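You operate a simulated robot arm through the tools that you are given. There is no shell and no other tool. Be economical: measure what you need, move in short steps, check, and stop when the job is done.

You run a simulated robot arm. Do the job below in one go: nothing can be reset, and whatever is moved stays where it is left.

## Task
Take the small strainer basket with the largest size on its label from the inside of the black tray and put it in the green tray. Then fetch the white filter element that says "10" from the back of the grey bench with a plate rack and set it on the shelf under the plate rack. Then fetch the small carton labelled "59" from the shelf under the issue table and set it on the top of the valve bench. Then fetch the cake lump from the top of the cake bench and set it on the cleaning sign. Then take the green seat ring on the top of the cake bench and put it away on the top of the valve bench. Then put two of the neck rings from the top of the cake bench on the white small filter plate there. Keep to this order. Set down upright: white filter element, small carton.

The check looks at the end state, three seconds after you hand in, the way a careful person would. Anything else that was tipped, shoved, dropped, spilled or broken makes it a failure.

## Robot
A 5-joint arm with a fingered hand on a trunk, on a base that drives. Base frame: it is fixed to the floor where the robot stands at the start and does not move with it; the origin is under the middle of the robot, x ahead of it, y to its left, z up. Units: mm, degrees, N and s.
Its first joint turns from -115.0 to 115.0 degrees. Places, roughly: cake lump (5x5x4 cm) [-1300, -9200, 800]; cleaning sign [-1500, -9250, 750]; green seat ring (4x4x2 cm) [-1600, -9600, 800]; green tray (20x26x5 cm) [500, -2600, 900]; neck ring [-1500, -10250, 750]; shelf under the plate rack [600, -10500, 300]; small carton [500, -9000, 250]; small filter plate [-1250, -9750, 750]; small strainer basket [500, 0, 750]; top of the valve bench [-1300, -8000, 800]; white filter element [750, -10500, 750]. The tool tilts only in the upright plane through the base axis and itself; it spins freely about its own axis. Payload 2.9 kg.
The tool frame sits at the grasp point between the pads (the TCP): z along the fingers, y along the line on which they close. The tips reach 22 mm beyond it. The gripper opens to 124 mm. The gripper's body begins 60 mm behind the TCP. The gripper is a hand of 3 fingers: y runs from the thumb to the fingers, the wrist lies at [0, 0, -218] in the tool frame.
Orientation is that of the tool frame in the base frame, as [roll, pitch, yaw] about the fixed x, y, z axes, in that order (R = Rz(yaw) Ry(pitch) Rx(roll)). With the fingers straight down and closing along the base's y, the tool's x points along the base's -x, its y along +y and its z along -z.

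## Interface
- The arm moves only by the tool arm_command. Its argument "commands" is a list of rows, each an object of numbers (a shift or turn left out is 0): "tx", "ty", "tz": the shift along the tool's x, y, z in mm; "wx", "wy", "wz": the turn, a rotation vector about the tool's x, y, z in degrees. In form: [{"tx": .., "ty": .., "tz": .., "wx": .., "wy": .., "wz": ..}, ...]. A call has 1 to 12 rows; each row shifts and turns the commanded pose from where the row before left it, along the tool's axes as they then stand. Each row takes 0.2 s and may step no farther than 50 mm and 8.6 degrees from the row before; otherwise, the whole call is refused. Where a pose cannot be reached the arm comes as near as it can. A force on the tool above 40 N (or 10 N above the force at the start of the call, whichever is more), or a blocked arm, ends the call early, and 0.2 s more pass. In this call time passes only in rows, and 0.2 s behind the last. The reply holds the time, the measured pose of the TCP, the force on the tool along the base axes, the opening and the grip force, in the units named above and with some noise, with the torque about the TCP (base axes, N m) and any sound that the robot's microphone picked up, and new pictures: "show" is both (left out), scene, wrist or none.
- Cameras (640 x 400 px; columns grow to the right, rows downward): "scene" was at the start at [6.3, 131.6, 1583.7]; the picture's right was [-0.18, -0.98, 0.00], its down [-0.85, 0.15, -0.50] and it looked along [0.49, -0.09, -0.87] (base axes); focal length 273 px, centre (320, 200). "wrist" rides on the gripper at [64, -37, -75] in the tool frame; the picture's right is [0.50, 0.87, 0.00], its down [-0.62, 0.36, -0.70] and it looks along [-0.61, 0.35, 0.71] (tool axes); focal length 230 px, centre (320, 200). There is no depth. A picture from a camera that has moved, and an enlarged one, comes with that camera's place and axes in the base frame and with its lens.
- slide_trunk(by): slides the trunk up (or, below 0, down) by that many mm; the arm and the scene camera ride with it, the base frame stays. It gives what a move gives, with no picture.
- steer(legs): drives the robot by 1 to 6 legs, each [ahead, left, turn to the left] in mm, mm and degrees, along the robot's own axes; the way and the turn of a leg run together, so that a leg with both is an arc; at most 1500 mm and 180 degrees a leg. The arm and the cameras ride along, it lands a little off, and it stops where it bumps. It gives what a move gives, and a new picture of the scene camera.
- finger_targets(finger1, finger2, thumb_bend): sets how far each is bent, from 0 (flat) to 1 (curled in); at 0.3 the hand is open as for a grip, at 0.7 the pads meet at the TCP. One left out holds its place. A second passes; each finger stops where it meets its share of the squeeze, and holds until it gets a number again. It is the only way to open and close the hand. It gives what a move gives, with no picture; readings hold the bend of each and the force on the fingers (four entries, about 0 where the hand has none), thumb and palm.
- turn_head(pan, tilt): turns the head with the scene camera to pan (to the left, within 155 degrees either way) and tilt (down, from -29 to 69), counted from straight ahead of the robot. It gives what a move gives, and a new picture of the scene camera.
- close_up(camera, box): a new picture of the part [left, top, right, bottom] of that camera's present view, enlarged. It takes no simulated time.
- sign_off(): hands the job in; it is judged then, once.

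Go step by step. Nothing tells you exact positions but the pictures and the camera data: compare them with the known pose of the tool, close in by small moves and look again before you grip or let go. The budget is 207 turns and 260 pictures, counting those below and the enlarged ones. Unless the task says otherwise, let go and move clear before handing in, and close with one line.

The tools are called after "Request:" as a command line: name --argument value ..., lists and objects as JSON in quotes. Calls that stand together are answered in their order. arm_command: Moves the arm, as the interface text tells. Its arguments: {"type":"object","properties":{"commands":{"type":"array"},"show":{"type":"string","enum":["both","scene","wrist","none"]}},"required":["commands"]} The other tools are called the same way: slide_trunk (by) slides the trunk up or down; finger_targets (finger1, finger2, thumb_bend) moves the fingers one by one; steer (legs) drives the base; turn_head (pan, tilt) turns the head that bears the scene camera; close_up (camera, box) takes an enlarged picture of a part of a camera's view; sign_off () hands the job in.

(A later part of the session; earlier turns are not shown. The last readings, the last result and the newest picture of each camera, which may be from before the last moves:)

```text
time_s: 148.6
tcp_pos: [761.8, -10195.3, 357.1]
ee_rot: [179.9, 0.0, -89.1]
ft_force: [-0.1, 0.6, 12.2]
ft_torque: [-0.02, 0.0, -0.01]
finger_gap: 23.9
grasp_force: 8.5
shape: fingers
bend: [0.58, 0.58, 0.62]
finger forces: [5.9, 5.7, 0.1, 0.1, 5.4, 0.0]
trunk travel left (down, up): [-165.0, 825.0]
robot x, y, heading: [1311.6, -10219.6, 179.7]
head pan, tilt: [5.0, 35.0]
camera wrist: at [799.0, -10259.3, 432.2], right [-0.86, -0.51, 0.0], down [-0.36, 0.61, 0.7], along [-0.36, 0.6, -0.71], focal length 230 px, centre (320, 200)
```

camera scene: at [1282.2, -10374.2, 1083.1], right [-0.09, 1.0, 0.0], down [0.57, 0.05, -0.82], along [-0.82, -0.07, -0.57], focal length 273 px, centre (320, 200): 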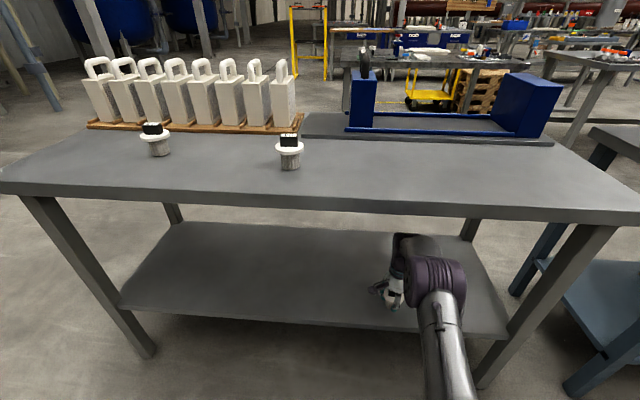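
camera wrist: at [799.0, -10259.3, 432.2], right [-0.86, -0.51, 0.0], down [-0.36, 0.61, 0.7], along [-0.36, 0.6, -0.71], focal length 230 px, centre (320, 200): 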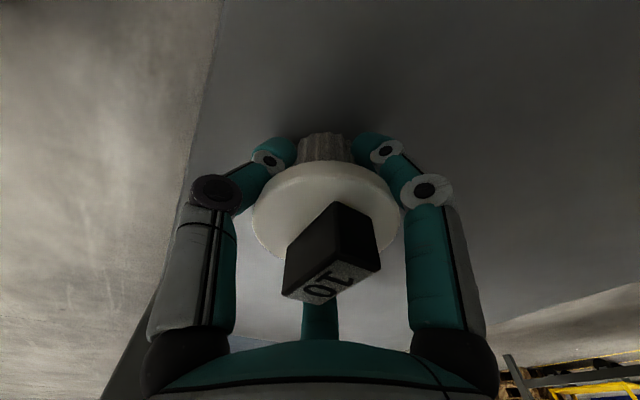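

It is standing on the shelf. I ease off slightly, open, and look.

Request:
arm_command --commands '[{"tz": -3}]' --show "none"

Request:
finger_targets --finger1 0.3 --finger2 0.3 --thumb_bend 0.3

Request:
arm_command --commands '[{"tz": -15}, {"tz": -20}, {"tz": -20}]'

```text
time_s: 149.0
tcp_pos: [761.2, -10195.3, 358.0]
ee_rot: [-180.0, 0.0, -89.1]
ft_force: [-0.1, -0.6, 0.7]
ft_torque: [0.03, 0.05, -0.01]
finger_gap: 24.2
grasp_force: 8.0
shape: fingers
bend: [0.58, 0.58, 0.62]
finger forces: [5.6, 5.2, 0.0, 0.0, 5.0, 0.1]
trunk travel left (down, up): [-165.0, 825.0]
robot x, y, heading: [1310.4, -10221.1, 179.9]
head pan, tilt: [5.0, 35.0]
```

```text
time_s: 150.0
tcp_pos: [761.6, -10195.7, 359.9]
ee_rot: [-180.0, 0.1, -89.1]
ft_force: [0.6, 1.0, 0.1]
ft_torque: [-0.01, 0.02, 0.02]
finger_gap: 103.3
grasp_force: 0.0
shape: fingers
bend: [0.3, 0.3, 0.3]
finger forces: [0.1, 0.0, 0.0, 0.0, 0.0, 0.0]
trunk travel left (down, up): [-165.0, 825.0]
robot x, y, heading: [1316.8, -10218.5, 180.1]
head pan, tilt: [5.0, 35.0]
```

```text
time_s: 150.8
tcp_pos: [761.0, -10195.1, 414.8]
ee_rot: [179.9, 0.0, -89.1]
ft_force: [-0.2, 0.1, 0.2]
ft_torque: [0.0, -0.02, -0.02]
finger_gap: 103.8
grasp_force: 0.0
shape: fingers
bend: [0.3, 0.3, 0.3]
finger forces: [0.1, 0.0, 0.1, 0.1, 0.0, 0.0]
trunk travel left (down, up): [-165.0, 825.0]
robot x, y, heading: [1309.2, -10219.0, 180.0]
head pan, tilt: [5.0, 35.0]
camera scene: at [1282.3, -10374.2, 1083.1], right [-0.09, 1.0, 0.0], down [0.57, 0.05, -0.82], along [-0.82, -0.07, -0.57], focal length 273 px, centre (320, 200)
camera wrist: at [798.8, -10257.9, 490.5], right [-0.86, -0.51, 0.0], down [-0.37, 0.61, 0.7], along [-0.36, 0.6, -0.71], focal length 230 px, centre (320, 200)
```

scene: 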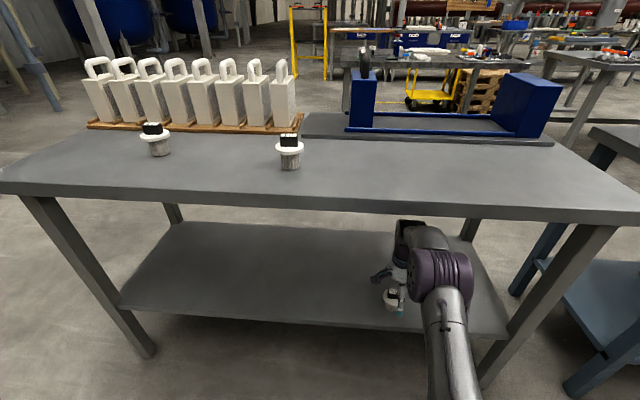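
wrist: 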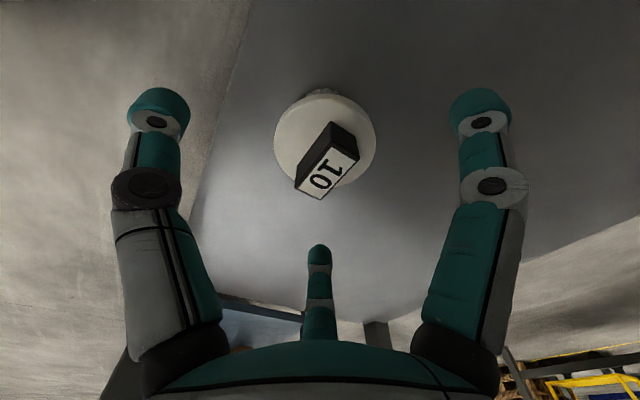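

The "10" element stands upright on the shelf. I rise a bit, back out, lift the trunk and go round to the front aisle for the carton "59" under the issue table.

Request:
arm_command --commands '[{"tz": -15}]' --show "none"

Request:
steer --legs '[[-420, 0, 0]]'

Request:
slide_trunk --by 450

Request:
arm_command --commands '[{"ty": -45}, {"ty": -45}, {"ty": -45}, {"ty": -45}]' --show "none"

Request:
steer --legs '[[0, 780, 0], [0, 780, 0], [1450, 0, 0], [680, 0, 0], [0, 0, 90], [0, 0, 90]]'

```text
time_s: 151.2
tcp_pos: [761.8, -10194.3, 429.2]
ee_rot: [180.0, -0.1, -89.1]
ft_force: [0.5, 0.0, 0.4]
ft_torque: [-0.02, -0.01, 0.0]
finger_gap: 103.6
grasp_force: 0.1
shape: fingers
bend: [0.3, 0.3, 0.3]
finger forces: [0.0, 0.0, 0.0, 0.0, 0.1, 0.0]
trunk travel left (down, up): [-165.0, 825.0]
robot x, y, heading: [1307.9, -10218.2, 179.9]
head pan, tilt: [5.0, 35.0]
```

```text
time_s: 153.8
tcp_pos: [1178.2, -10191.8, 430.1]
ee_rot: [-179.9, 0.0, -89.7]
ft_force: [-0.2, -0.2, -0.4]
ft_torque: [-0.02, 0.0, 0.04]
finger_gap: 103.6
grasp_force: 0.0
shape: fingers
bend: [0.3, 0.3, 0.3]
finger forces: [0.0, 0.1, 0.0, 0.1, 0.0, 0.0]
trunk travel left (down, up): [-165.0, 825.0]
robot x, y, heading: [1722.9, -10224.0, 179.2]
head pan, tilt: [5.0, 35.0]
camera scene: at [1696.6, -10377.0, 1083.1], right [-0.07, 1.0, 0.0], down [0.57, 0.04, -0.82], along [-0.82, -0.06, -0.57], focal length 273 px, centre (320, 200)
```

scene: 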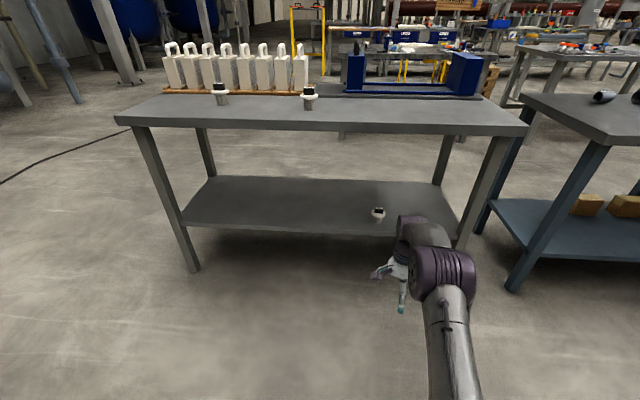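

```text
refused: 450 is not a number from -400 to 400
```

```text
time_s: 154.8
tcp_pos: [1355.7, -10191.3, 428.6]
ee_rot: [179.9, 0.0, -89.8]
ft_force: [-0.2, 0.0, -0.2]
ft_torque: [-0.01, -0.01, -0.01]
finger_gap: 103.4
grasp_force: 0.1
shape: fingers
bend: [0.3, 0.3, 0.3]
finger forces: [0.0, 0.0, 0.0, 0.1, 0.0, 0.0]
trunk travel left (down, up): [-165.0, 825.0]
robot x, y, heading: [1723.7, -10225.2, 179.4]
head pan, tilt: [5.0, 35.0]
```

```text
time_s: 180.6
tcp_pos: [-65.4, -11728.4, 427.7]
ee_rot: [180.0, 0.0, 89.2]
ft_force: [0.0, -1.4, -0.2]
ft_torque: [0.01, -0.01, -0.03]
finger_gap: 103.7
grasp_force: 0.1
shape: fingers
bend: [0.3, 0.3, 0.3]
finger forces: [0.2, 0.0, 0.0, 0.0, 0.0, 0.0]
trunk travel left (down, up): [-165.0, 825.0]
robot x, y, heading: [-432.0, -11687.5, -1.5]
head pan, tilt: [5.0, 35.0]
camera scene: at [-401.2, -11539.2, 1083.1], right [0.06, -1.0, 0.0], down [-0.57, -0.03, -0.82], along [0.82, 0.04, -0.57], focal length 273 px, centre (320, 200)
```

scene: 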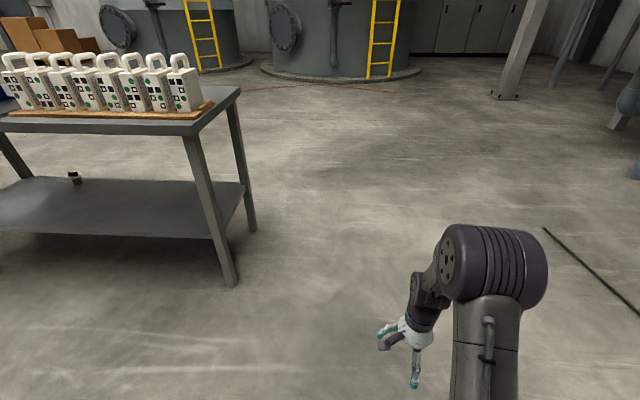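

All fine; the element still stands. Now strafe left up the aisle to the issue table.

Request:
steer --legs '[[0, 1250, 1.5], [0, 1250, 0]]'

```text
time_s: 192.9
tcp_pos: [-61.7, -9182.2, 429.0]
ee_rot: [-180.0, 0.0, 91.3]
ft_force: [-0.7, -0.6, 0.0]
ft_torque: [-0.01, 0.0, 0.01]
finger_gap: 103.6
grasp_force: 0.1
shape: fingers
bend: [0.3, 0.3, 0.3]
finger forces: [0.1, 0.0, 0.1, 0.1, 0.1, 0.0]
trunk travel left (down, up): [-165.0, 825.0]
robot x, y, heading: [-430.7, -9152.3, 0.1]
head pan, tilt: [5.0, 35.0]
camera scene: at [-404.1, -9005.4, 1083.1], right [0.09, -1.0, 0.0], down [-0.57, -0.05, -0.82], along [0.82, 0.08, -0.57], focal length 273 px, centre (320, 200)
```

scene: 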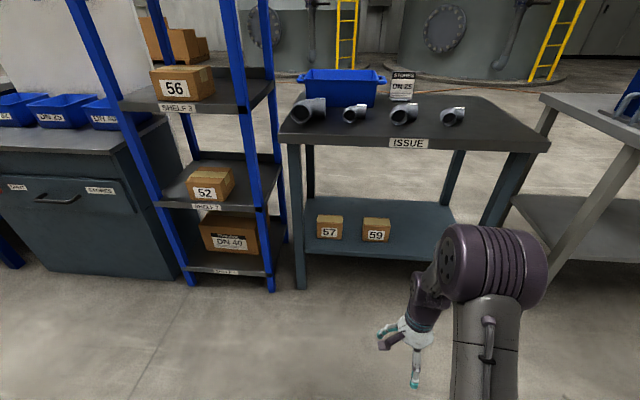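

Request:
close_up --camera "scene" --box '[280, 130, 480, 290]'

```text
2.50 times, centred on (380, 210) of scene
camera zoom: at [-404.1, -9005.4, 1083.1], right [0.09, -1.0, 0.0], down [-0.57, -0.05, -0.82], along [0.82, 0.08, -0.57], focal length 682 px, centre (170, 175)
```

zoom: 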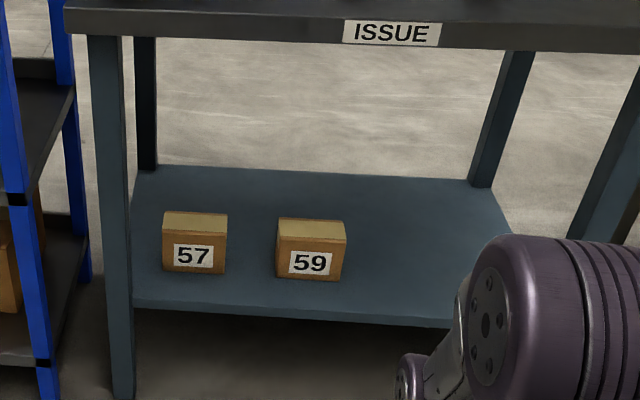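

Carton "59" is on the shelf (z≈280), front face at x≈462, centred y≈-9158, about 115 wide × 80 deep × 60 high. I'll turn the hand so two fingers take its front and back faces and the thumb its right end, extend the arm and lower before driving in.

Request:
arm_command --commands '[{"wz": -8.5}, {"wz": -8.5}, {"wz": -8.5}, {"wz": -8.5}, {"wz": -8.5}, {"wz": -8.5}, {"wz": -8.5}, {"wz": -8.5}, {"wz": -8.5}, {"wz": -8.5}, {"wz": -4}]' --show "none"

Request:
arm_command --commands '[{"tx": -45}, {"tx": -45}, {"tx": -45}, {"tx": -40}]' --show "none"

Request:
slide_trunk --by -45

Request:
steer --legs '[[180, 0, 0]]'

Request:
close_up --camera "wrist" --box '[0, 0, 640, 400]'

```text
time_s: 195.3
tcp_pos: [-62.0, -9182.3, 427.6]
ee_rot: [-179.9, 0.1, -179.6]
ft_force: [-0.8, 0.3, -0.9]
ft_torque: [-0.02, 0.01, 0.02]
finger_gap: 103.6
grasp_force: 0.1
shape: fingers
bend: [0.3, 0.3, 0.3]
finger forces: [0.0, 0.0, 0.0, 0.0, 0.1, 0.1]
trunk travel left (down, up): [-165.0, 825.0]
robot x, y, heading: [-431.5, -9155.3, 0.4]
head pan, tilt: [5.0, 35.0]
```

```text
time_s: 196.3
tcp_pos: [114.5, -9179.7, 427.0]
ee_rot: [-180.0, -0.2, -179.7]
ft_force: [0.2, 0.3, 0.4]
ft_torque: [0.04, 0.03, -0.01]
finger_gap: 103.7
grasp_force: 0.1
shape: fingers
bend: [0.3, 0.3, 0.3]
finger forces: [0.1, 0.0, 0.0, 0.1, 0.0, 0.1]
trunk travel left (down, up): [-165.0, 825.0]
robot x, y, heading: [-428.9, -9157.4, 0.5]
head pan, tilt: [5.0, 35.0]
```

```text
time_s: 197.2
tcp_pos: [114.6, -9179.3, 381.3]
ee_rot: [180.0, 0.0, -179.7]
ft_force: [-0.1, 0.4, -0.5]
ft_torque: [0.0, 0.01, 0.01]
finger_gap: 103.8
grasp_force: 0.0
shape: fingers
bend: [0.3, 0.3, 0.3]
finger forces: [0.0, 0.0, 0.1, 0.0, 0.0, 0.0]
trunk travel left (down, up): [-120.0, 870.0]
robot x, y, heading: [-432.1, -9157.2, -0.0]
head pan, tilt: [5.0, 35.0]
```

```text
time_s: 198.7
tcp_pos: [296.6, -9177.4, 382.1]
ee_rot: [-179.9, 0.0, -179.6]
ft_force: [-0.2, -0.3, -0.1]
ft_torque: [0.0, 0.02, -0.02]
finger_gap: 103.6
grasp_force: 0.1
shape: fingers
bend: [0.3, 0.3, 0.3]
finger forces: [0.1, 0.0, 0.0, 0.0, 0.0, 0.0]
trunk travel left (down, up): [-120.0, 870.0]
robot x, y, heading: [-249.6, -9153.7, 0.4]
head pan, tilt: [5.0, 35.0]
camera scene: at [-222.2, -9004.2, 1038.1], right [0.09, -1.0, 0.0], down [-0.57, -0.05, -0.82], along [0.82, 0.08, -0.57], focal length 273 px, centre (320, 200)
```

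scene: 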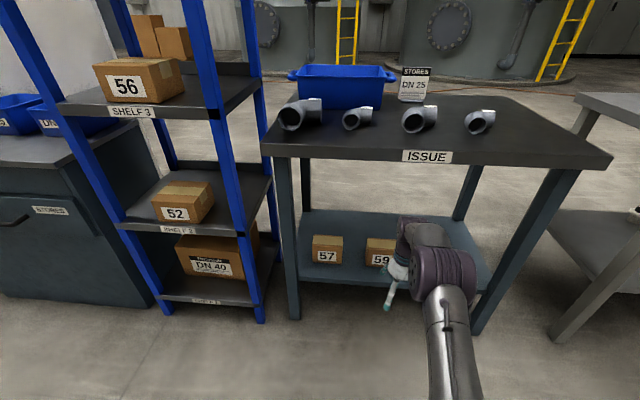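

```text
1.00 times, centred on (320, 200) of wrist
camera zoom: at [232.7, -9215.1, 456.9], right [-0.51, 0.86, 0.0], down [0.61, 0.36, 0.7], along [0.6, 0.36, -0.71], focal length 230 px, centre (320, 200)
```

zoom: 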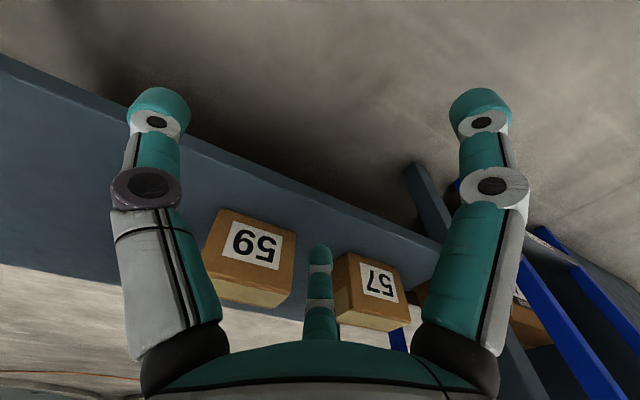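

The carton is about 92 wide × 78 deep × 68 high, centred near (495, -9167). I raise the hand slightly and drive in over it.

Request:
arm_command --commands '[{"tz": -14}]' --show "none"

Request:
steer --legs '[[165, 9, 0]]'

Request:
close_up --camera "wrist" --box '[0, 0, 640, 400]'

```text
time_s: 199.1
tcp_pos: [297.5, -9178.3, 395.5]
ee_rot: [-180.0, 0.0, -179.6]
ft_force: [-0.3, -0.4, -0.4]
ft_torque: [0.02, -0.01, 0.02]
finger_gap: 103.8
grasp_force: 0.0
shape: fingers
bend: [0.3, 0.3, 0.3]
finger forces: [0.1, 0.0, 0.0, 0.0, 0.1, 0.0]
trunk travel left (down, up): [-120.0, 870.0]
robot x, y, heading: [-249.3, -9157.3, 0.4]
head pan, tilt: [5.0, 35.0]
```

```text
time_s: 200.6
tcp_pos: [462.6, -9168.3, 395.5]
ee_rot: [-180.0, 0.0, -179.6]
ft_force: [0.4, 1.3, 0.0]
ft_torque: [0.01, 0.0, 0.01]
finger_gap: 103.6
grasp_force: 0.1
shape: fingers
bend: [0.3, 0.3, 0.3]
finger forces: [0.0, 0.0, 0.0, 0.0, 0.1, 0.0]
trunk travel left (down, up): [-120.0, 870.0]
robot x, y, heading: [-83.0, -9146.2, 0.7]
head pan, tilt: [5.0, 35.0]
camera scene: at [-55.6, -8994.0, 1038.1], right [0.09, -1.0, 0.0], down [-0.57, -0.05, -0.82], along [0.82, 0.08, -0.57], focal length 273 px, centre (320, 200)
```

scene: 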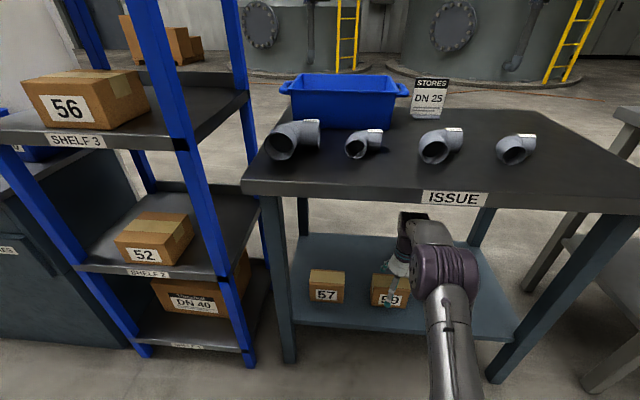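

```text
1.00 times, centred on (320, 200) of wrist
camera zoom: at [399.1, -9204.8, 470.8], right [-0.51, 0.86, 0.0], down [0.61, 0.36, 0.7], along [0.6, 0.36, -0.71], focal length 230 px, centre (320, 200)
```

zoom: 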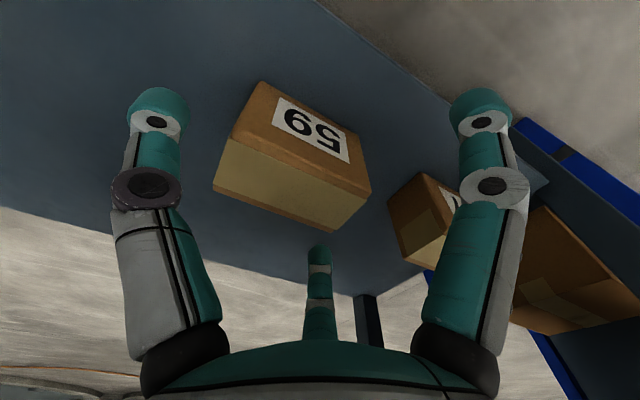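

Request:
close_up --camera "wrist" --box '[190, 60, 390, 250]'

Request:
close_up --camera "scene" --box '[290, 240, 430, 330]'

```text
2.11 times, centred on (290, 155) of wrist
camera zoom: at [399.1, -9204.8, 470.8], right [-0.51, 0.86, 0.0], down [0.61, 0.36, 0.7], along [0.6, 0.36, -0.71], focal length 484 px, centre (383, 295)
```

zoom: 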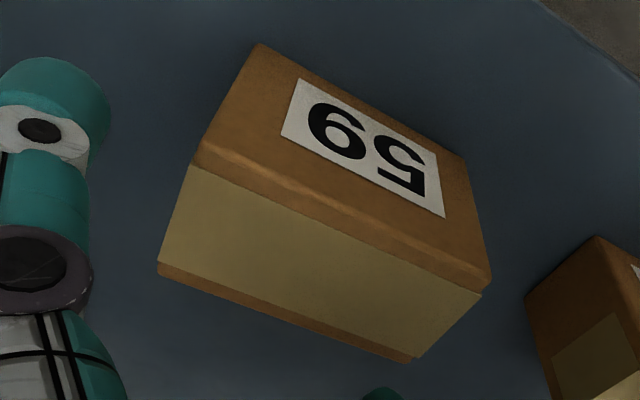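

```text
4.44 times, centred on (360, 285) of scene
camera zoom: at [-55.6, -8994.0, 1038.1], right [0.09, -1.0, 0.0], down [-0.57, -0.05, -0.82], along [0.82, 0.08, -0.57], focal length 1213 px, centre (142, -178)
```

zoom: 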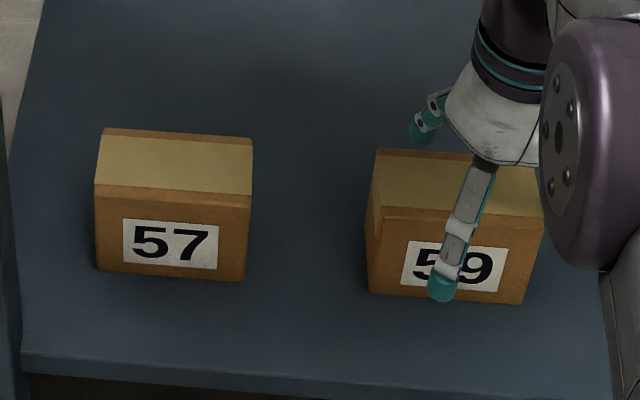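

Refined: carton ≈105 × 50 × 90 (top z≈347), centre ≈ (505, -9162). I drive 42 mm further and adjust sideways.

Request:
steer --legs '[[42, -5, -0.5]]'

Request:
close_up --camera "wrist" --box '[0, 0, 640, 400]'

```text
time_s: 201.5
tcp_pos: [505.2, -9177.0, 396.0]
ee_rot: [-180.0, 0.0, 179.9]
ft_force: [-0.1, 0.2, -0.4]
ft_torque: [0.0, 0.0, 0.01]
finger_gap: 103.9
grasp_force: 0.0
shape: fingers
bend: [0.3, 0.3, 0.3]
finger forces: [0.0, 0.0, 0.1, 0.1, 0.1, 0.0]
trunk travel left (down, up): [-120.0, 870.0]
robot x, y, heading: [-43.2, -9147.9, -0.1]
head pan, tilt: [5.0, 35.0]
camera scene: at [-12.7, -8999.1, 1038.1], right [0.09, -1.0, 0.0], down [-0.57, -0.05, -0.82], along [0.82, 0.07, -0.57], focal length 273 px, centre (320, 200)
```

scene: 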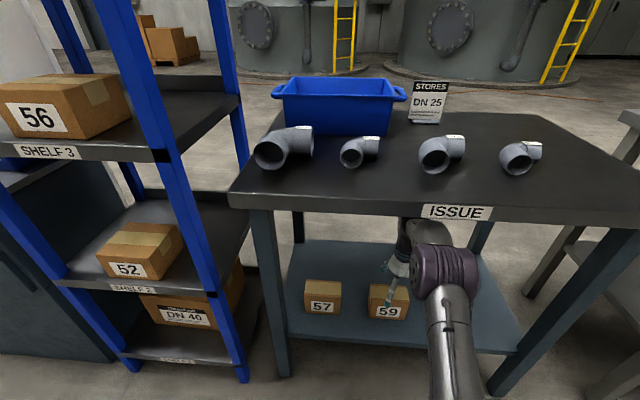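

```text
1.00 times, centred on (320, 200) of wrist
camera zoom: at [440.2, -9213.9, 470.8], right [-0.5, 0.87, 0.0], down [0.62, 0.36, 0.7], along [0.61, 0.35, -0.71], focal length 230 px, centre (320, 200)
```

zoom: 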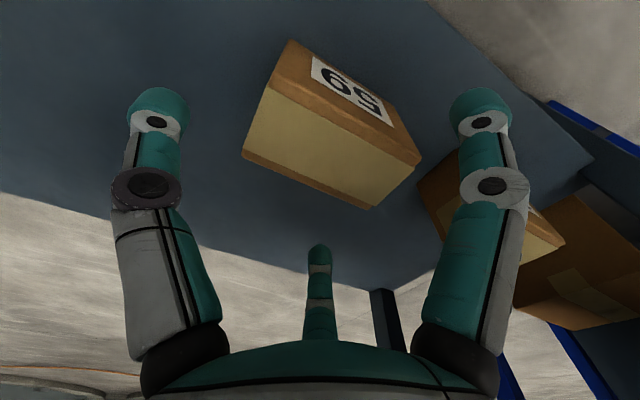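

Top face: x 486–535, y -9216…-9113. I shift 5 mm forward and descend around it.

Request:
arm_command --commands '[{"tx": -5, "tz": 20}, {"tz": 20}, {"tz": 20}, {"tz": 15}]'

```text
time_s: 202.5
tcp_pos: [509.8, -9176.5, 322.0]
ee_rot: [180.0, 0.0, 179.9]
ft_force: [0.6, 0.4, -0.4]
ft_torque: [-0.02, 0.01, 0.01]
finger_gap: 103.6
grasp_force: 0.2
shape: fingers
bend: [0.3, 0.3, 0.3]
finger forces: [0.1, 0.1, 0.0, 0.0, 0.1, 0.0]
trunk travel left (down, up): [-120.0, 870.0]
robot x, y, heading: [-43.1, -9153.6, -0.2]
head pan, tilt: [5.0, 35.0]
camera scene: at [-12.6, -8999.1, 1038.1], right [0.09, -1.0, 0.0], down [-0.57, -0.05, -0.82], along [0.82, 0.07, -0.57], focal length 273 px, centre (320, 200)
camera wrist: at [445.6, -9213.2, 396.1], right [-0.5, 0.87, 0.0], down [0.62, 0.36, 0.7], along [0.61, 0.35, -0.71], focal length 230 px, centre (320, 200)
```

scene: 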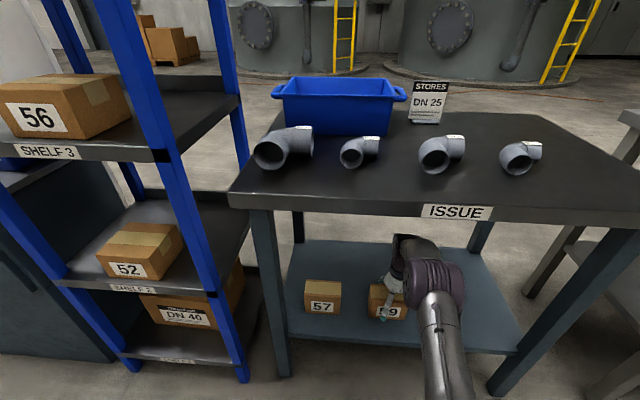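
wrist: 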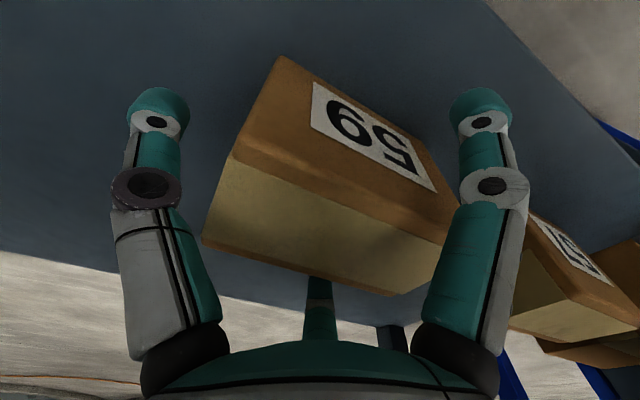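

Request:
finger_targets --finger1 0.7 --finger2 0.7 --thumb_bend 0.65

Request:
close_up --camera "wrist" --box '[0, 0, 640, 400]'

```text
time_s: 203.5
tcp_pos: [509.3, -9177.0, 321.8]
ee_rot: [179.9, 0.0, 179.9]
ft_force: [0.2, -2.1, 0.2]
ft_torque: [-0.03, -0.01, -0.01]
finger_gap: 48.6
grasp_force: 16.2
shape: fingers
bend: [0.5, 0.47, 0.54]
finger forces: [8.7, 10.0, 0.1, 0.0, 14.5, 0.0]
trunk travel left (down, up): [-120.0, 870.0]
robot x, y, heading: [-41.5, -9149.1, -0.1]
head pan, tilt: [5.0, 35.0]
```

```text
1.00 times, centred on (320, 200) of wrist
camera zoom: at [445.5, -9213.3, 396.1], right [-0.5, 0.87, 0.0], down [0.62, 0.36, 0.7], along [0.61, 0.35, -0.71], focal length 230 px, centre (320, 200)
```

zoom: 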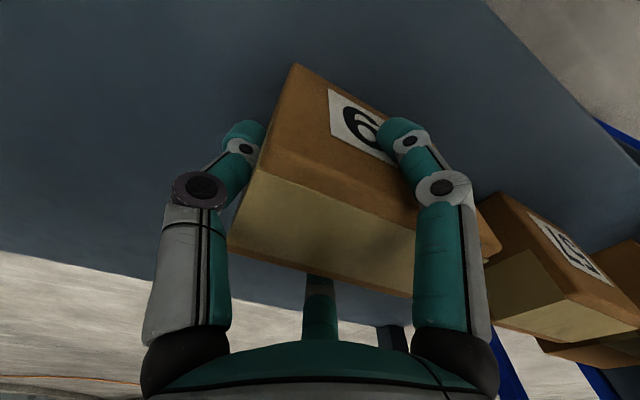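

Gripped with 16 N. I lift it a little and check before backing out.

Request:
arm_command --commands '[{"tz": -8}, {"tz": -12}, {"tz": -15}, {"tz": -10}]'

```text
time_s: 204.5
tcp_pos: [509.9, -9177.5, 365.3]
ee_rot: [179.9, -0.2, 179.9]
ft_force: [0.6, 0.4, -3.8]
ft_torque: [-0.08, 0.0, -0.01]
finger_gap: 48.0
grasp_force: 16.0
shape: fingers
bend: [0.5, 0.47, 0.54]
finger forces: [8.6, 9.8, 0.1, 0.0, 13.0, 0.0]
trunk travel left (down, up): [-120.0, 870.0]
robot x, y, heading: [-41.5, -9152.3, -0.2]
head pan, tilt: [5.0, 35.0]
camera scene: at [-12.1, -8999.1, 1038.1], right [0.09, -1.0, 0.0], down [-0.57, -0.05, -0.82], along [0.82, 0.07, -0.57], focal length 273 px, centre (320, 200)
camera wrist: at [445.4, -9213.5, 441.1], right [-0.5, 0.87, 0.0], down [0.62, 0.36, 0.7], along [0.61, 0.35, -0.71], focal length 230 px, centre (320, 200)
```

scene: 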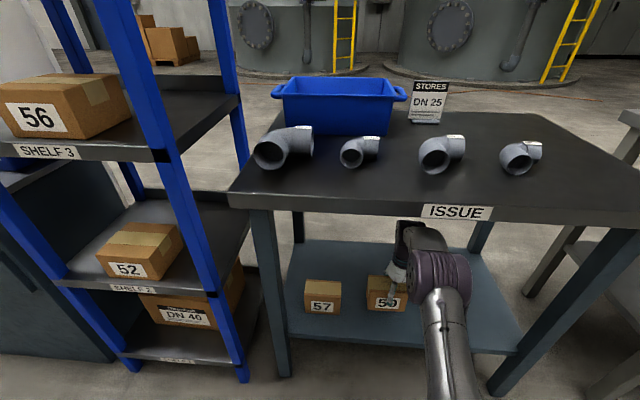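
wrist: 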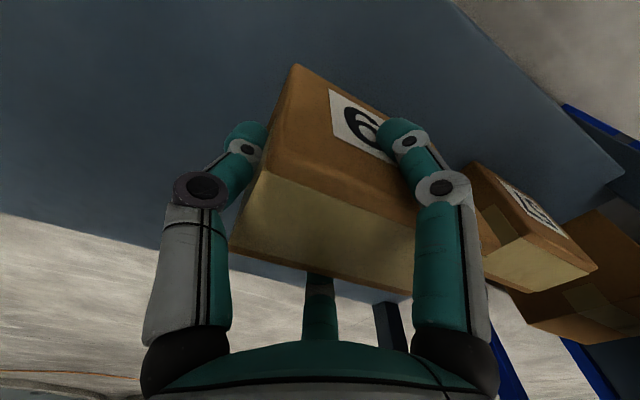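

The carton is lifted, level. I back out, raise the trunk, retract and move to between the benches near y ≈ -8000, then turn to the valve bench.

Request:
steer --legs '[[-320, 0, 0]]'

Request:
slide_trunk --by 400

Request:
arm_command --commands '[{"tx": 40}, {"tx": 45}, {"tx": 45}, {"tx": 40}]' --show "none"

Request:
slide_trunk --by 250

Request:
turn_head --pan 100 --tilt 30

```text
time_s: 206.6
tcp_pos: [193.5, -9177.3, 366.6]
ee_rot: [180.0, 0.0, 179.8]
ft_force: [1.5, -0.1, -5.0]
ft_torque: [-0.1, 0.01, -0.01]
finger_gap: 47.4
grasp_force: 15.5
shape: fingers
bend: [0.5, 0.47, 0.54]
finger forces: [8.7, 9.8, 0.1, 0.0, 12.8, 0.0]
trunk travel left (down, up): [-120.0, 870.0]
robot x, y, heading: [-357.0, -9151.5, -0.1]
head pan, tilt: [5.0, 35.0]
camera scene: at [-327.6, -8998.6, 1038.1], right [0.09, -1.0, 0.0], down [-0.57, -0.05, -0.82], along [0.82, 0.07, -0.57], focal length 273 px, centre (320, 200)
```

scene: 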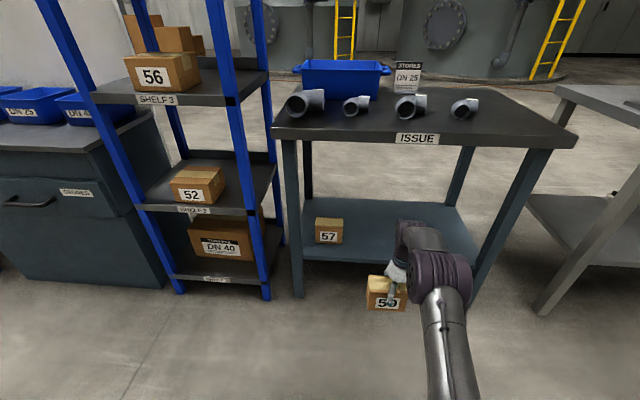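

```text
time_s: 210.4
tcp_pos: [195.4, -9176.0, 765.7]
ee_rot: [180.0, 0.0, 179.9]
ft_force: [0.0, -0.1, -4.8]
ft_torque: [-0.13, 0.02, -0.01]
finger_gap: 47.7
grasp_force: 15.6
shape: fingers
bend: [0.5, 0.47, 0.54]
finger forces: [8.6, 9.9, 0.0, 0.0, 12.9, 0.0]
trunk travel left (down, up): [-520.0, 470.0]
robot x, y, heading: [-357.3, -9148.1, -0.2]
head pan, tilt: [5.0, 35.0]
```

```text
time_s: 211.4
tcp_pos: [24.3, -9173.9, 766.4]
ee_rot: [-180.0, 0.0, 179.9]
ft_force: [0.4, 0.1, -4.2]
ft_torque: [-0.09, 0.0, -0.04]
finger_gap: 47.2
grasp_force: 14.8
shape: fingers
bend: [0.5, 0.47, 0.55]
finger forces: [8.6, 9.7, 0.0, 0.0, 11.9, 0.0]
trunk travel left (down, up): [-520.0, 470.0]
robot x, y, heading: [-357.5, -9150.4, 0.0]
head pan, tilt: [5.0, 35.0]
```

```text
time_s: 214.0
tcp_pos: [25.4, -9174.3, 1016.8]
ee_rot: [180.0, -0.1, 179.9]
ft_force: [-0.2, -0.3, -4.0]
ft_torque: [-0.12, -0.01, 0.0]
finger_gap: 46.7
grasp_force: 15.0
shape: fingers
bend: [0.5, 0.47, 0.55]
finger forces: [8.7, 9.8, 0.0, 0.0, 12.0, 0.1]
trunk travel left (down, up): [-770.0, 220.0]
robot x, y, heading: [-355.8, -9146.8, -0.2]
head pan, tilt: [5.0, 35.0]
```

```text
time_s: 215.7
tcp_pos: [25.2, -9175.2, 1016.3]
ee_rot: [-180.0, -0.1, 179.9]
ft_force: [-0.1, -0.4, -3.7]
ft_torque: [-0.1, 0.02, 0.02]
finger_gap: 46.6
grasp_force: 15.7
shape: fingers
bend: [0.5, 0.47, 0.55]
finger forces: [8.7, 9.8, 0.0, 0.0, 12.0, 0.1]
trunk travel left (down, up): [-770.0, 220.0]
robot x, y, heading: [-358.4, -9149.0, -0.2]
head pan, tilt: [100.0, 30.0]
camera scene: at [-430.8, -8917.0, 1695.9], right [0.99, 0.17, 0.0], down [0.09, -0.49, -0.87], along [-0.15, 0.85, -0.5], focal length 273 px, centre (320, 200)
```

scene: 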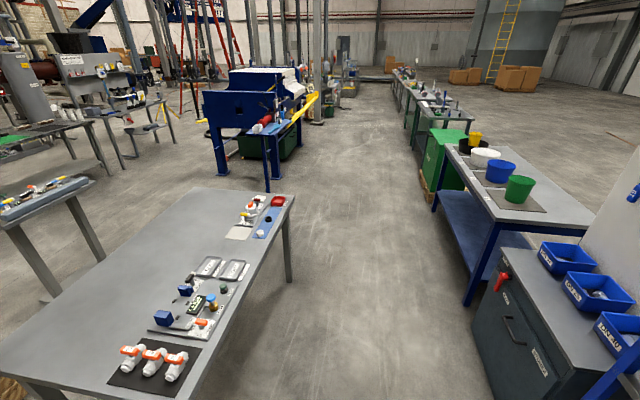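

Request:
close_up --camera "scene" --box '[0, 170, 310, 400]'

```text
1.74 times, centred on (155, 285) of scene
camera zoom: at [-430.8, -8917.0, 1695.9], right [0.99, 0.17, 0.0], down [0.09, -0.49, -0.87], along [-0.15, 0.85, -0.5], focal length 475 px, centre (607, 52)
```

zoom: 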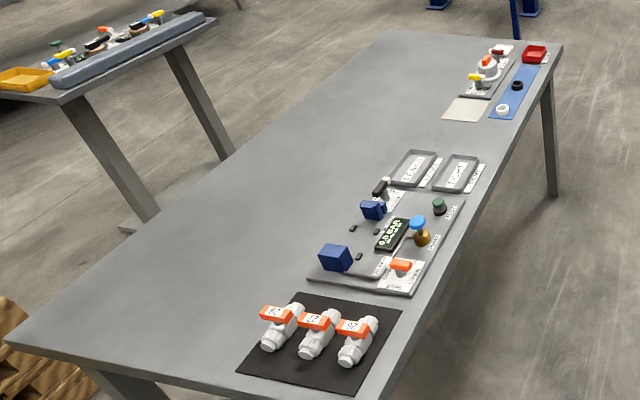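

There's a free gap on the valve bench near (-1000, -7945), between the trays and the white paper. I drive there and turn to face the bench.

Request:
steer --legs '[[90, 600, 0], [0, 600, 0], [0, 0, 90], [0, 0, 90]]'

Request:
turn_head --pan -10 --tilt 45

```text
time_s: 229.8
tcp_pos: [-648.8, -7911.4, 1017.7]
ee_rot: [180.0, -0.1, -0.2]
ft_force: [-0.2, -0.1, -4.0]
ft_torque: [0.08, -0.02, -0.05]
finger_gap: 46.0
grasp_force: 14.7
shape: fingers
bend: [0.51, 0.47, 0.55]
finger forces: [8.1, 9.2, 0.0, 0.0, 11.8, 0.0]
trunk travel left (down, up): [-770.0, 220.0]
robot x, y, heading: [-269.8, -7939.6, 179.6]
head pan, tilt: [100.0, 30.0]
camera scene: at [-192.4, -8173.2, 1695.9], right [-0.99, -0.17, 0.0], down [-0.08, 0.49, -0.87], along [0.15, -0.85, -0.5], focal length 273 px, centre (320, 200)
```

scene: 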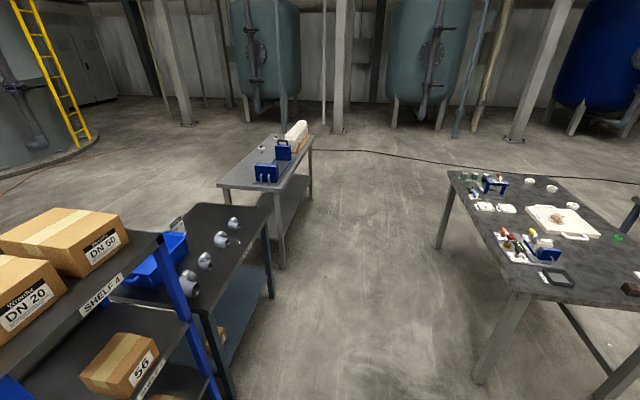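

```text
time_s: 231.7
tcp_pos: [-649.4, -7911.3, 1016.2]
ee_rot: [-180.0, 0.0, -0.1]
ft_force: [1.0, 0.2, -4.6]
ft_torque: [0.11, -0.01, 0.04]
finger_gap: 45.8
grasp_force: 14.5
shape: fingers
bend: [0.51, 0.47, 0.55]
finger forces: [8.2, 9.2, 0.0, 0.0, 11.9, 0.0]
trunk travel left (down, up): [-770.0, 220.0]
robot x, y, heading: [-267.5, -7936.5, 179.6]
head pan, tilt: [-10.0, 45.0]
camera scene: at [-287.7, -8069.6, 1673.3], right [0.18, 0.98, 0.0], down [0.7, -0.13, -0.71], along [-0.7, 0.13, -0.71], focal length 273 px, centre (320, 200)
```

scene: 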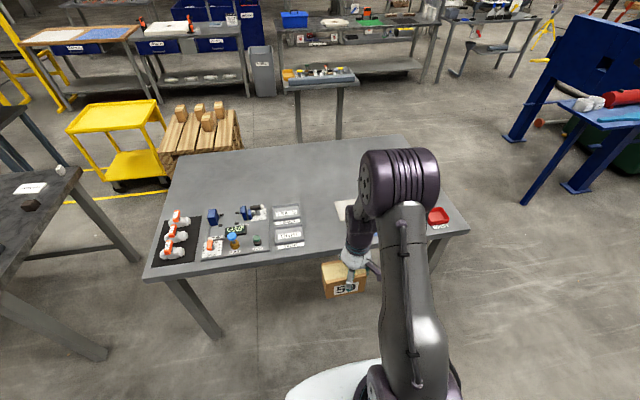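

Request:
arm_command --commands '[{"wz": 8.3}, {"wz": 8.3}, {"wz": 8.3}, {"wz": 8.3}, {"wz": 8.3}, {"wz": 8.3}, {"wz": 8.3}, {"wz": 8.3}, {"wz": 8.3}, {"wz": 8.3}, {"wz": 7}]' --show "none"

Request:
steer --legs '[[190, 25, 0.4]]'

Request:
arm_command --commands '[{"ty": 40}, {"ty": 40}, {"ty": 40}, {"ty": 35}]'

```text
time_s: 234.1
tcp_pos: [-651.1, -7912.5, 1017.8]
ee_rot: [179.9, 0.0, -90.5]
ft_force: [-0.3, 0.3, -3.8]
ft_torque: [-0.01, -0.1, 0.0]
finger_gap: 45.1
grasp_force: 15.0
shape: fingers
bend: [0.51, 0.47, 0.55]
finger forces: [8.5, 9.5, 0.0, 0.0, 11.2, 0.0]
trunk travel left (down, up): [-770.0, 220.0]
robot x, y, heading: [-265.3, -7939.4, 179.8]
head pan, tilt: [-10.0, 45.0]
```

```text
time_s: 235.7
tcp_pos: [-841.6, -7941.4, 1016.7]
ee_rot: [-179.8, 0.0, -89.8]
ft_force: [-1.0, 0.1, -2.9]
ft_torque: [-0.01, -0.1, 0.03]
finger_gap: 45.1
grasp_force: 14.3
shape: fingers
bend: [0.51, 0.47, 0.55]
finger forces: [8.4, 9.4, 0.0, 0.0, 11.4, 0.0]
trunk travel left (down, up): [-770.0, 220.0]
robot x, y, heading: [-459.7, -7959.8, -179.7]
head pan, tilt: [-10.0, 45.0]
camera scene: at [-477.8, -8094.6, 1673.3], right [0.17, 0.99, 0.0], down [0.7, -0.12, -0.71], along [-0.7, 0.12, -0.71], focal length 273 px, centre (320, 200)
```

scene: 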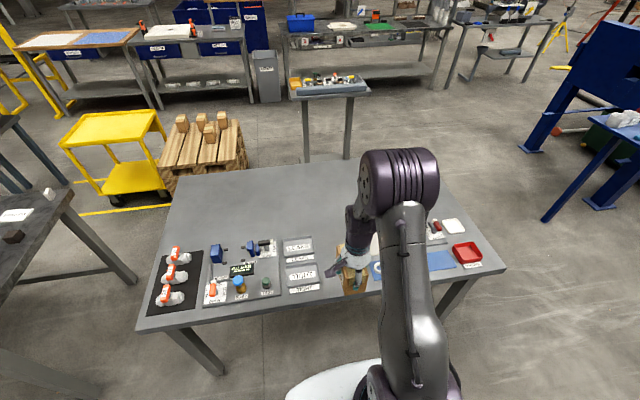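

```text
time_s: 236.7
tcp_pos: [-997.5, -7938.5, 1014.2]
ee_rot: [-179.7, 0.0, -89.8]
ft_force: [0.7, 0.2, -4.2]
ft_torque: [-0.01, -0.12, -0.02]
finger_gap: 45.2
grasp_force: 15.5
shape: fingers
bend: [0.51, 0.47, 0.55]
finger forces: [8.3, 9.4, 0.0, 0.0, 11.3, 0.0]
trunk travel left (down, up): [-770.0, 220.0]
robot x, y, heading: [-459.1, -7965.3, -179.8]
head pan, tilt: [-10.0, 45.0]
camera scene: at [-479.6, -8094.5, 1673.3], right [0.17, 0.99, 0.0], down [0.7, -0.12, -0.71], along [-0.7, 0.12, -0.71], focal length 273 px, centre (320, 200)
camera wrist: at [-961.0, -8003.1, 1089.2], right [-0.86, -0.5, 0.0], down [-0.36, 0.62, 0.7], along [-0.35, 0.61, -0.71], focal length 230 px, centre (320, 200)
```

scene: 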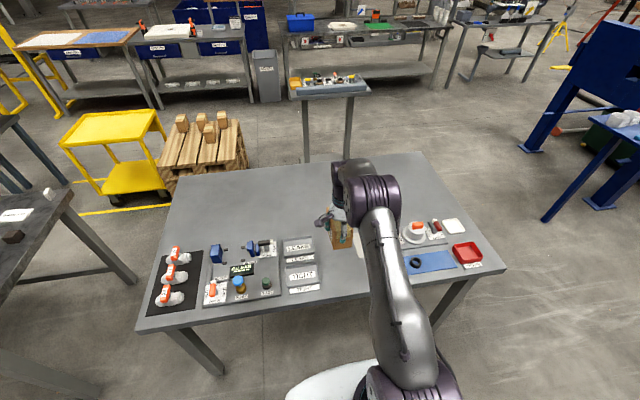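
wrist: 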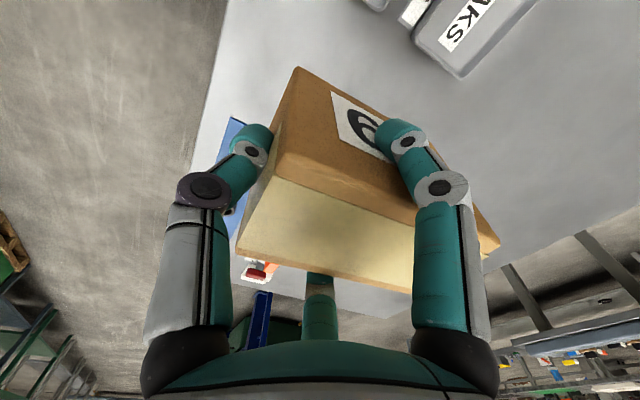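

I centre in the gap and lower by the trunk.

Request:
arm_command --commands '[{"tx": 7}]' --show "none"

Request:
slide_trunk --by -115

Request:
close_up --camera "scene" --box '[220, 130, 460, 280]'

Request:
close_up --camera "wrist" --box '[0, 0, 640, 400]'

```text
time_s: 237.1
tcp_pos: [-995.3, -7946.7, 1015.1]
ee_rot: [-179.8, 0.0, -89.8]
ft_force: [-0.6, 0.8, -3.6]
ft_torque: [0.02, -0.1, -0.02]
finger_gap: 45.0
grasp_force: 14.6
shape: fingers
bend: [0.51, 0.47, 0.55]
finger forces: [8.5, 9.4, 0.1, 0.0, 11.3, 0.1]
trunk travel left (down, up): [-770.0, 220.0]
robot x, y, heading: [-458.8, -7960.9, -179.8]
head pan, tilt: [-10.0, 45.0]
```

```text
time_s: 238.5
tcp_pos: [-995.2, -7945.4, 899.8]
ee_rot: [-179.9, 0.0, -89.8]
ft_force: [-1.1, -0.8, -4.2]
ft_torque: [0.0, -0.07, 0.0]
finger_gap: 45.2
grasp_force: 14.5
shape: fingers
bend: [0.51, 0.47, 0.55]
finger forces: [8.5, 9.4, 0.1, 0.0, 11.3, 0.0]
trunk travel left (down, up): [-655.0, 335.0]
robot x, y, heading: [-460.6, -7960.7, -179.7]
head pan, tilt: [-10.0, 45.0]
```

```text
2.67 times, centred on (340, 205) of scene
camera zoom: at [-477.5, -8094.5, 1558.3], right [0.17, 0.99, 0.0], down [0.7, -0.12, -0.71], along [-0.7, 0.12, -0.71], focal length 728 px, centre (267, 187)
```

zoom: 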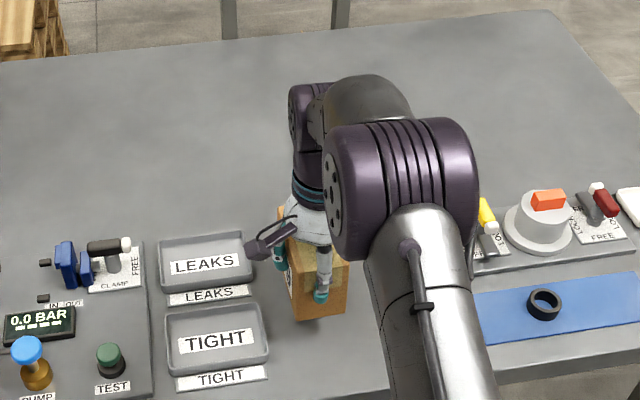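

```text
1.00 times, centred on (320, 200) of wrist
camera zoom: at [-959.2, -8010.4, 975.4], right [-0.86, -0.5, 0.0], down [-0.36, 0.62, 0.7], along [-0.35, 0.61, -0.71], focal length 230 px, centre (320, 200)
```

zoom: 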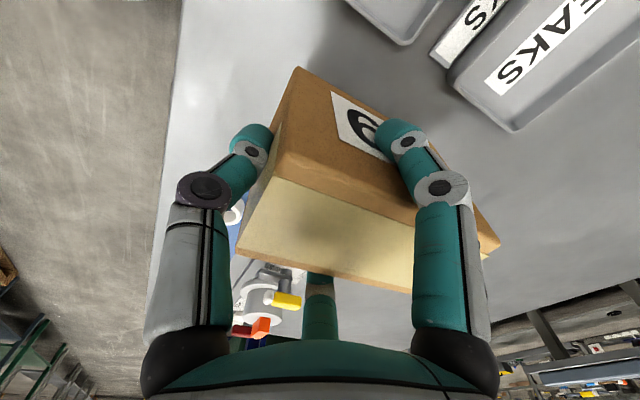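

Request:
slide_trunk --by -25

Request:
arm_command --commands '[{"tz": 4}]' --show "none"

Request:
arm_command --commands '[{"tz": 4}]' --show "none"

Request:
arm_command --commands '[{"tz": 3}]' --show "wrist"

```text
time_s: 239.2
tcp_pos: [-995.7, -7946.6, 874.7]
ee_rot: [-180.0, -0.1, -89.8]
ft_force: [-0.1, -0.2, -3.9]
ft_torque: [-0.02, -0.1, 0.01]
finger_gap: 44.8
grasp_force: 14.4
shape: fingers
bend: [0.51, 0.47, 0.55]
finger forces: [8.5, 9.4, 0.0, 0.0, 11.2, 0.0]
trunk travel left (down, up): [-630.0, 360.0]
robot x, y, heading: [-457.3, -7965.6, -180.0]
head pan, tilt: [-10.0, 45.0]
```

```text
time_s: 239.6
tcp_pos: [-997.3, -7947.6, 870.7]
ee_rot: [180.0, -0.1, -89.8]
ft_force: [-0.8, -0.3, -3.5]
ft_torque: [0.04, -0.13, 0.03]
finger_gap: 45.4
grasp_force: 14.5
shape: fingers
bend: [0.51, 0.47, 0.55]
finger forces: [8.5, 9.4, 0.0, 0.1, 11.2, 0.0]
trunk travel left (down, up): [-630.0, 360.0]
robot x, y, heading: [-458.0, -7963.4, -179.8]
head pan, tilt: [-10.0, 45.0]
```

```text
time_s: 240.0
tcp_pos: [-995.4, -7947.3, 866.6]
ee_rot: [-179.8, 0.0, -89.9]
ft_force: [-0.5, -0.5, -3.3]
ft_torque: [-0.01, -0.14, -0.04]
finger_gap: 45.1
grasp_force: 14.6
shape: fingers
bend: [0.51, 0.47, 0.55]
finger forces: [8.5, 9.4, 0.0, 0.0, 11.2, 0.1]
trunk travel left (down, up): [-630.0, 360.0]
robot x, y, heading: [-456.5, -7962.0, -179.9]
head pan, tilt: [-10.0, 45.0]
```

```text
time_s: 240.4
tcp_pos: [-995.3, -7946.5, 863.2]
ee_rot: [-179.8, -0.1, -89.8]
ft_force: [0.2, -0.5, -4.5]
ft_torque: [-0.03, -0.08, -0.02]
finger_gap: 44.9
grasp_force: 14.8
shape: fingers
bend: [0.51, 0.47, 0.55]
finger forces: [8.5, 9.4, 0.0, 0.1, 11.1, 0.1]
trunk travel left (down, up): [-630.0, 360.0]
robot x, y, heading: [-458.5, -7962.3, -179.7]
head pan, tilt: [-10.0, 45.0]
camera wrist: at [-959.6, -8010.5, 939.0], right [-0.86, -0.5, 0.0], down [-0.36, 0.62, 0.7], along [-0.35, 0.61, -0.71], focal length 230 px, centre (320, 200)
```

wrist: 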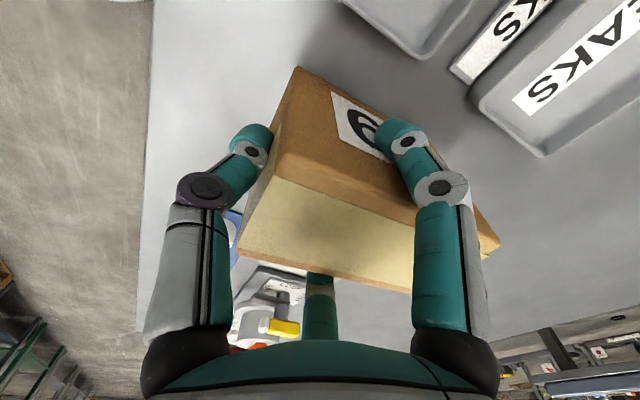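

Request:
arm_command --commands '[{"tz": 4}, {"tz": 4}]' --show "none"

Request:
arm_command --commands '[{"tz": 4}]' --show "none"

Request:
arm_command --commands '[{"tz": 4}]' --show "wrist"

```text
time_s: 241.0
tcp_pos: [-996.1, -7947.2, 855.7]
ee_rot: [180.0, -0.1, -89.8]
ft_force: [-0.1, -0.4, -4.5]
ft_torque: [-0.01, -0.1, -0.02]
finger_gap: 45.1
grasp_force: 14.7
shape: fingers
bend: [0.51, 0.47, 0.55]
finger forces: [8.5, 9.4, 0.1, 0.0, 11.3, 0.1]
trunk travel left (down, up): [-630.0, 360.0]
robot x, y, heading: [-458.2, -7962.6, -180.1]
head pan, tilt: [-10.0, 45.0]
```

```text
time_s: 241.4
tcp_pos: [-995.8, -7944.6, 853.3]
ee_rot: [180.0, -0.1, -89.8]
ft_force: [1.1, -0.3, -1.1]
ft_torque: [-0.07, 0.09, 0.05]
finger_gap: 44.9
grasp_force: 14.5
shape: fingers
bend: [0.51, 0.47, 0.55]
finger forces: [9.3, 9.7, 0.1, 0.1, 11.4, 0.1]
trunk travel left (down, up): [-630.0, 360.0]
robot x, y, heading: [-458.9, -7961.4, -179.9]
head pan, tilt: [-10.0, 45.0]
```

```text
time_s: 241.8
tcp_pos: [-994.6, -7946.7, 851.1]
ee_rot: [179.8, 0.0, -89.8]
ft_force: [1.0, -0.1, 13.3]
ft_torque: [0.04, 0.13, 0.02]
finger_gap: 44.8
grasp_force: 16.6
shape: fingers
bend: [0.51, 0.47, 0.56]
finger forces: [10.1, 10.5, 0.1, 0.0, 12.2, 0.1]
trunk travel left (down, up): [-630.0, 360.0]
robot x, y, heading: [-457.9, -7960.4, -179.8]
head pan, tilt: [-10.0, 45.0]
camera wrist: at [-958.0, -8010.2, 925.5], right [-0.86, -0.5, 0.0], down [-0.36, 0.62, 0.7], along [-0.36, 0.61, -0.71], focal length 230 px, centre (320, 200)
```

wrist: 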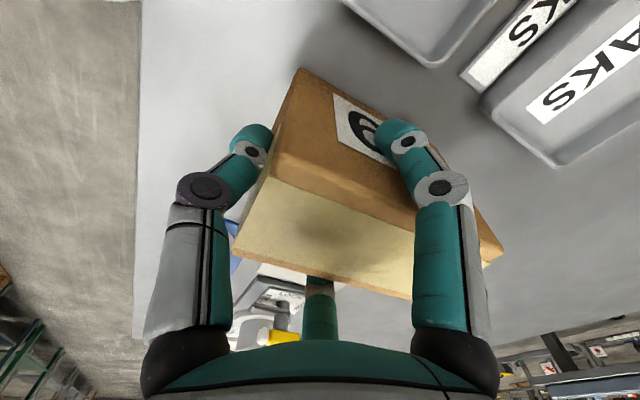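

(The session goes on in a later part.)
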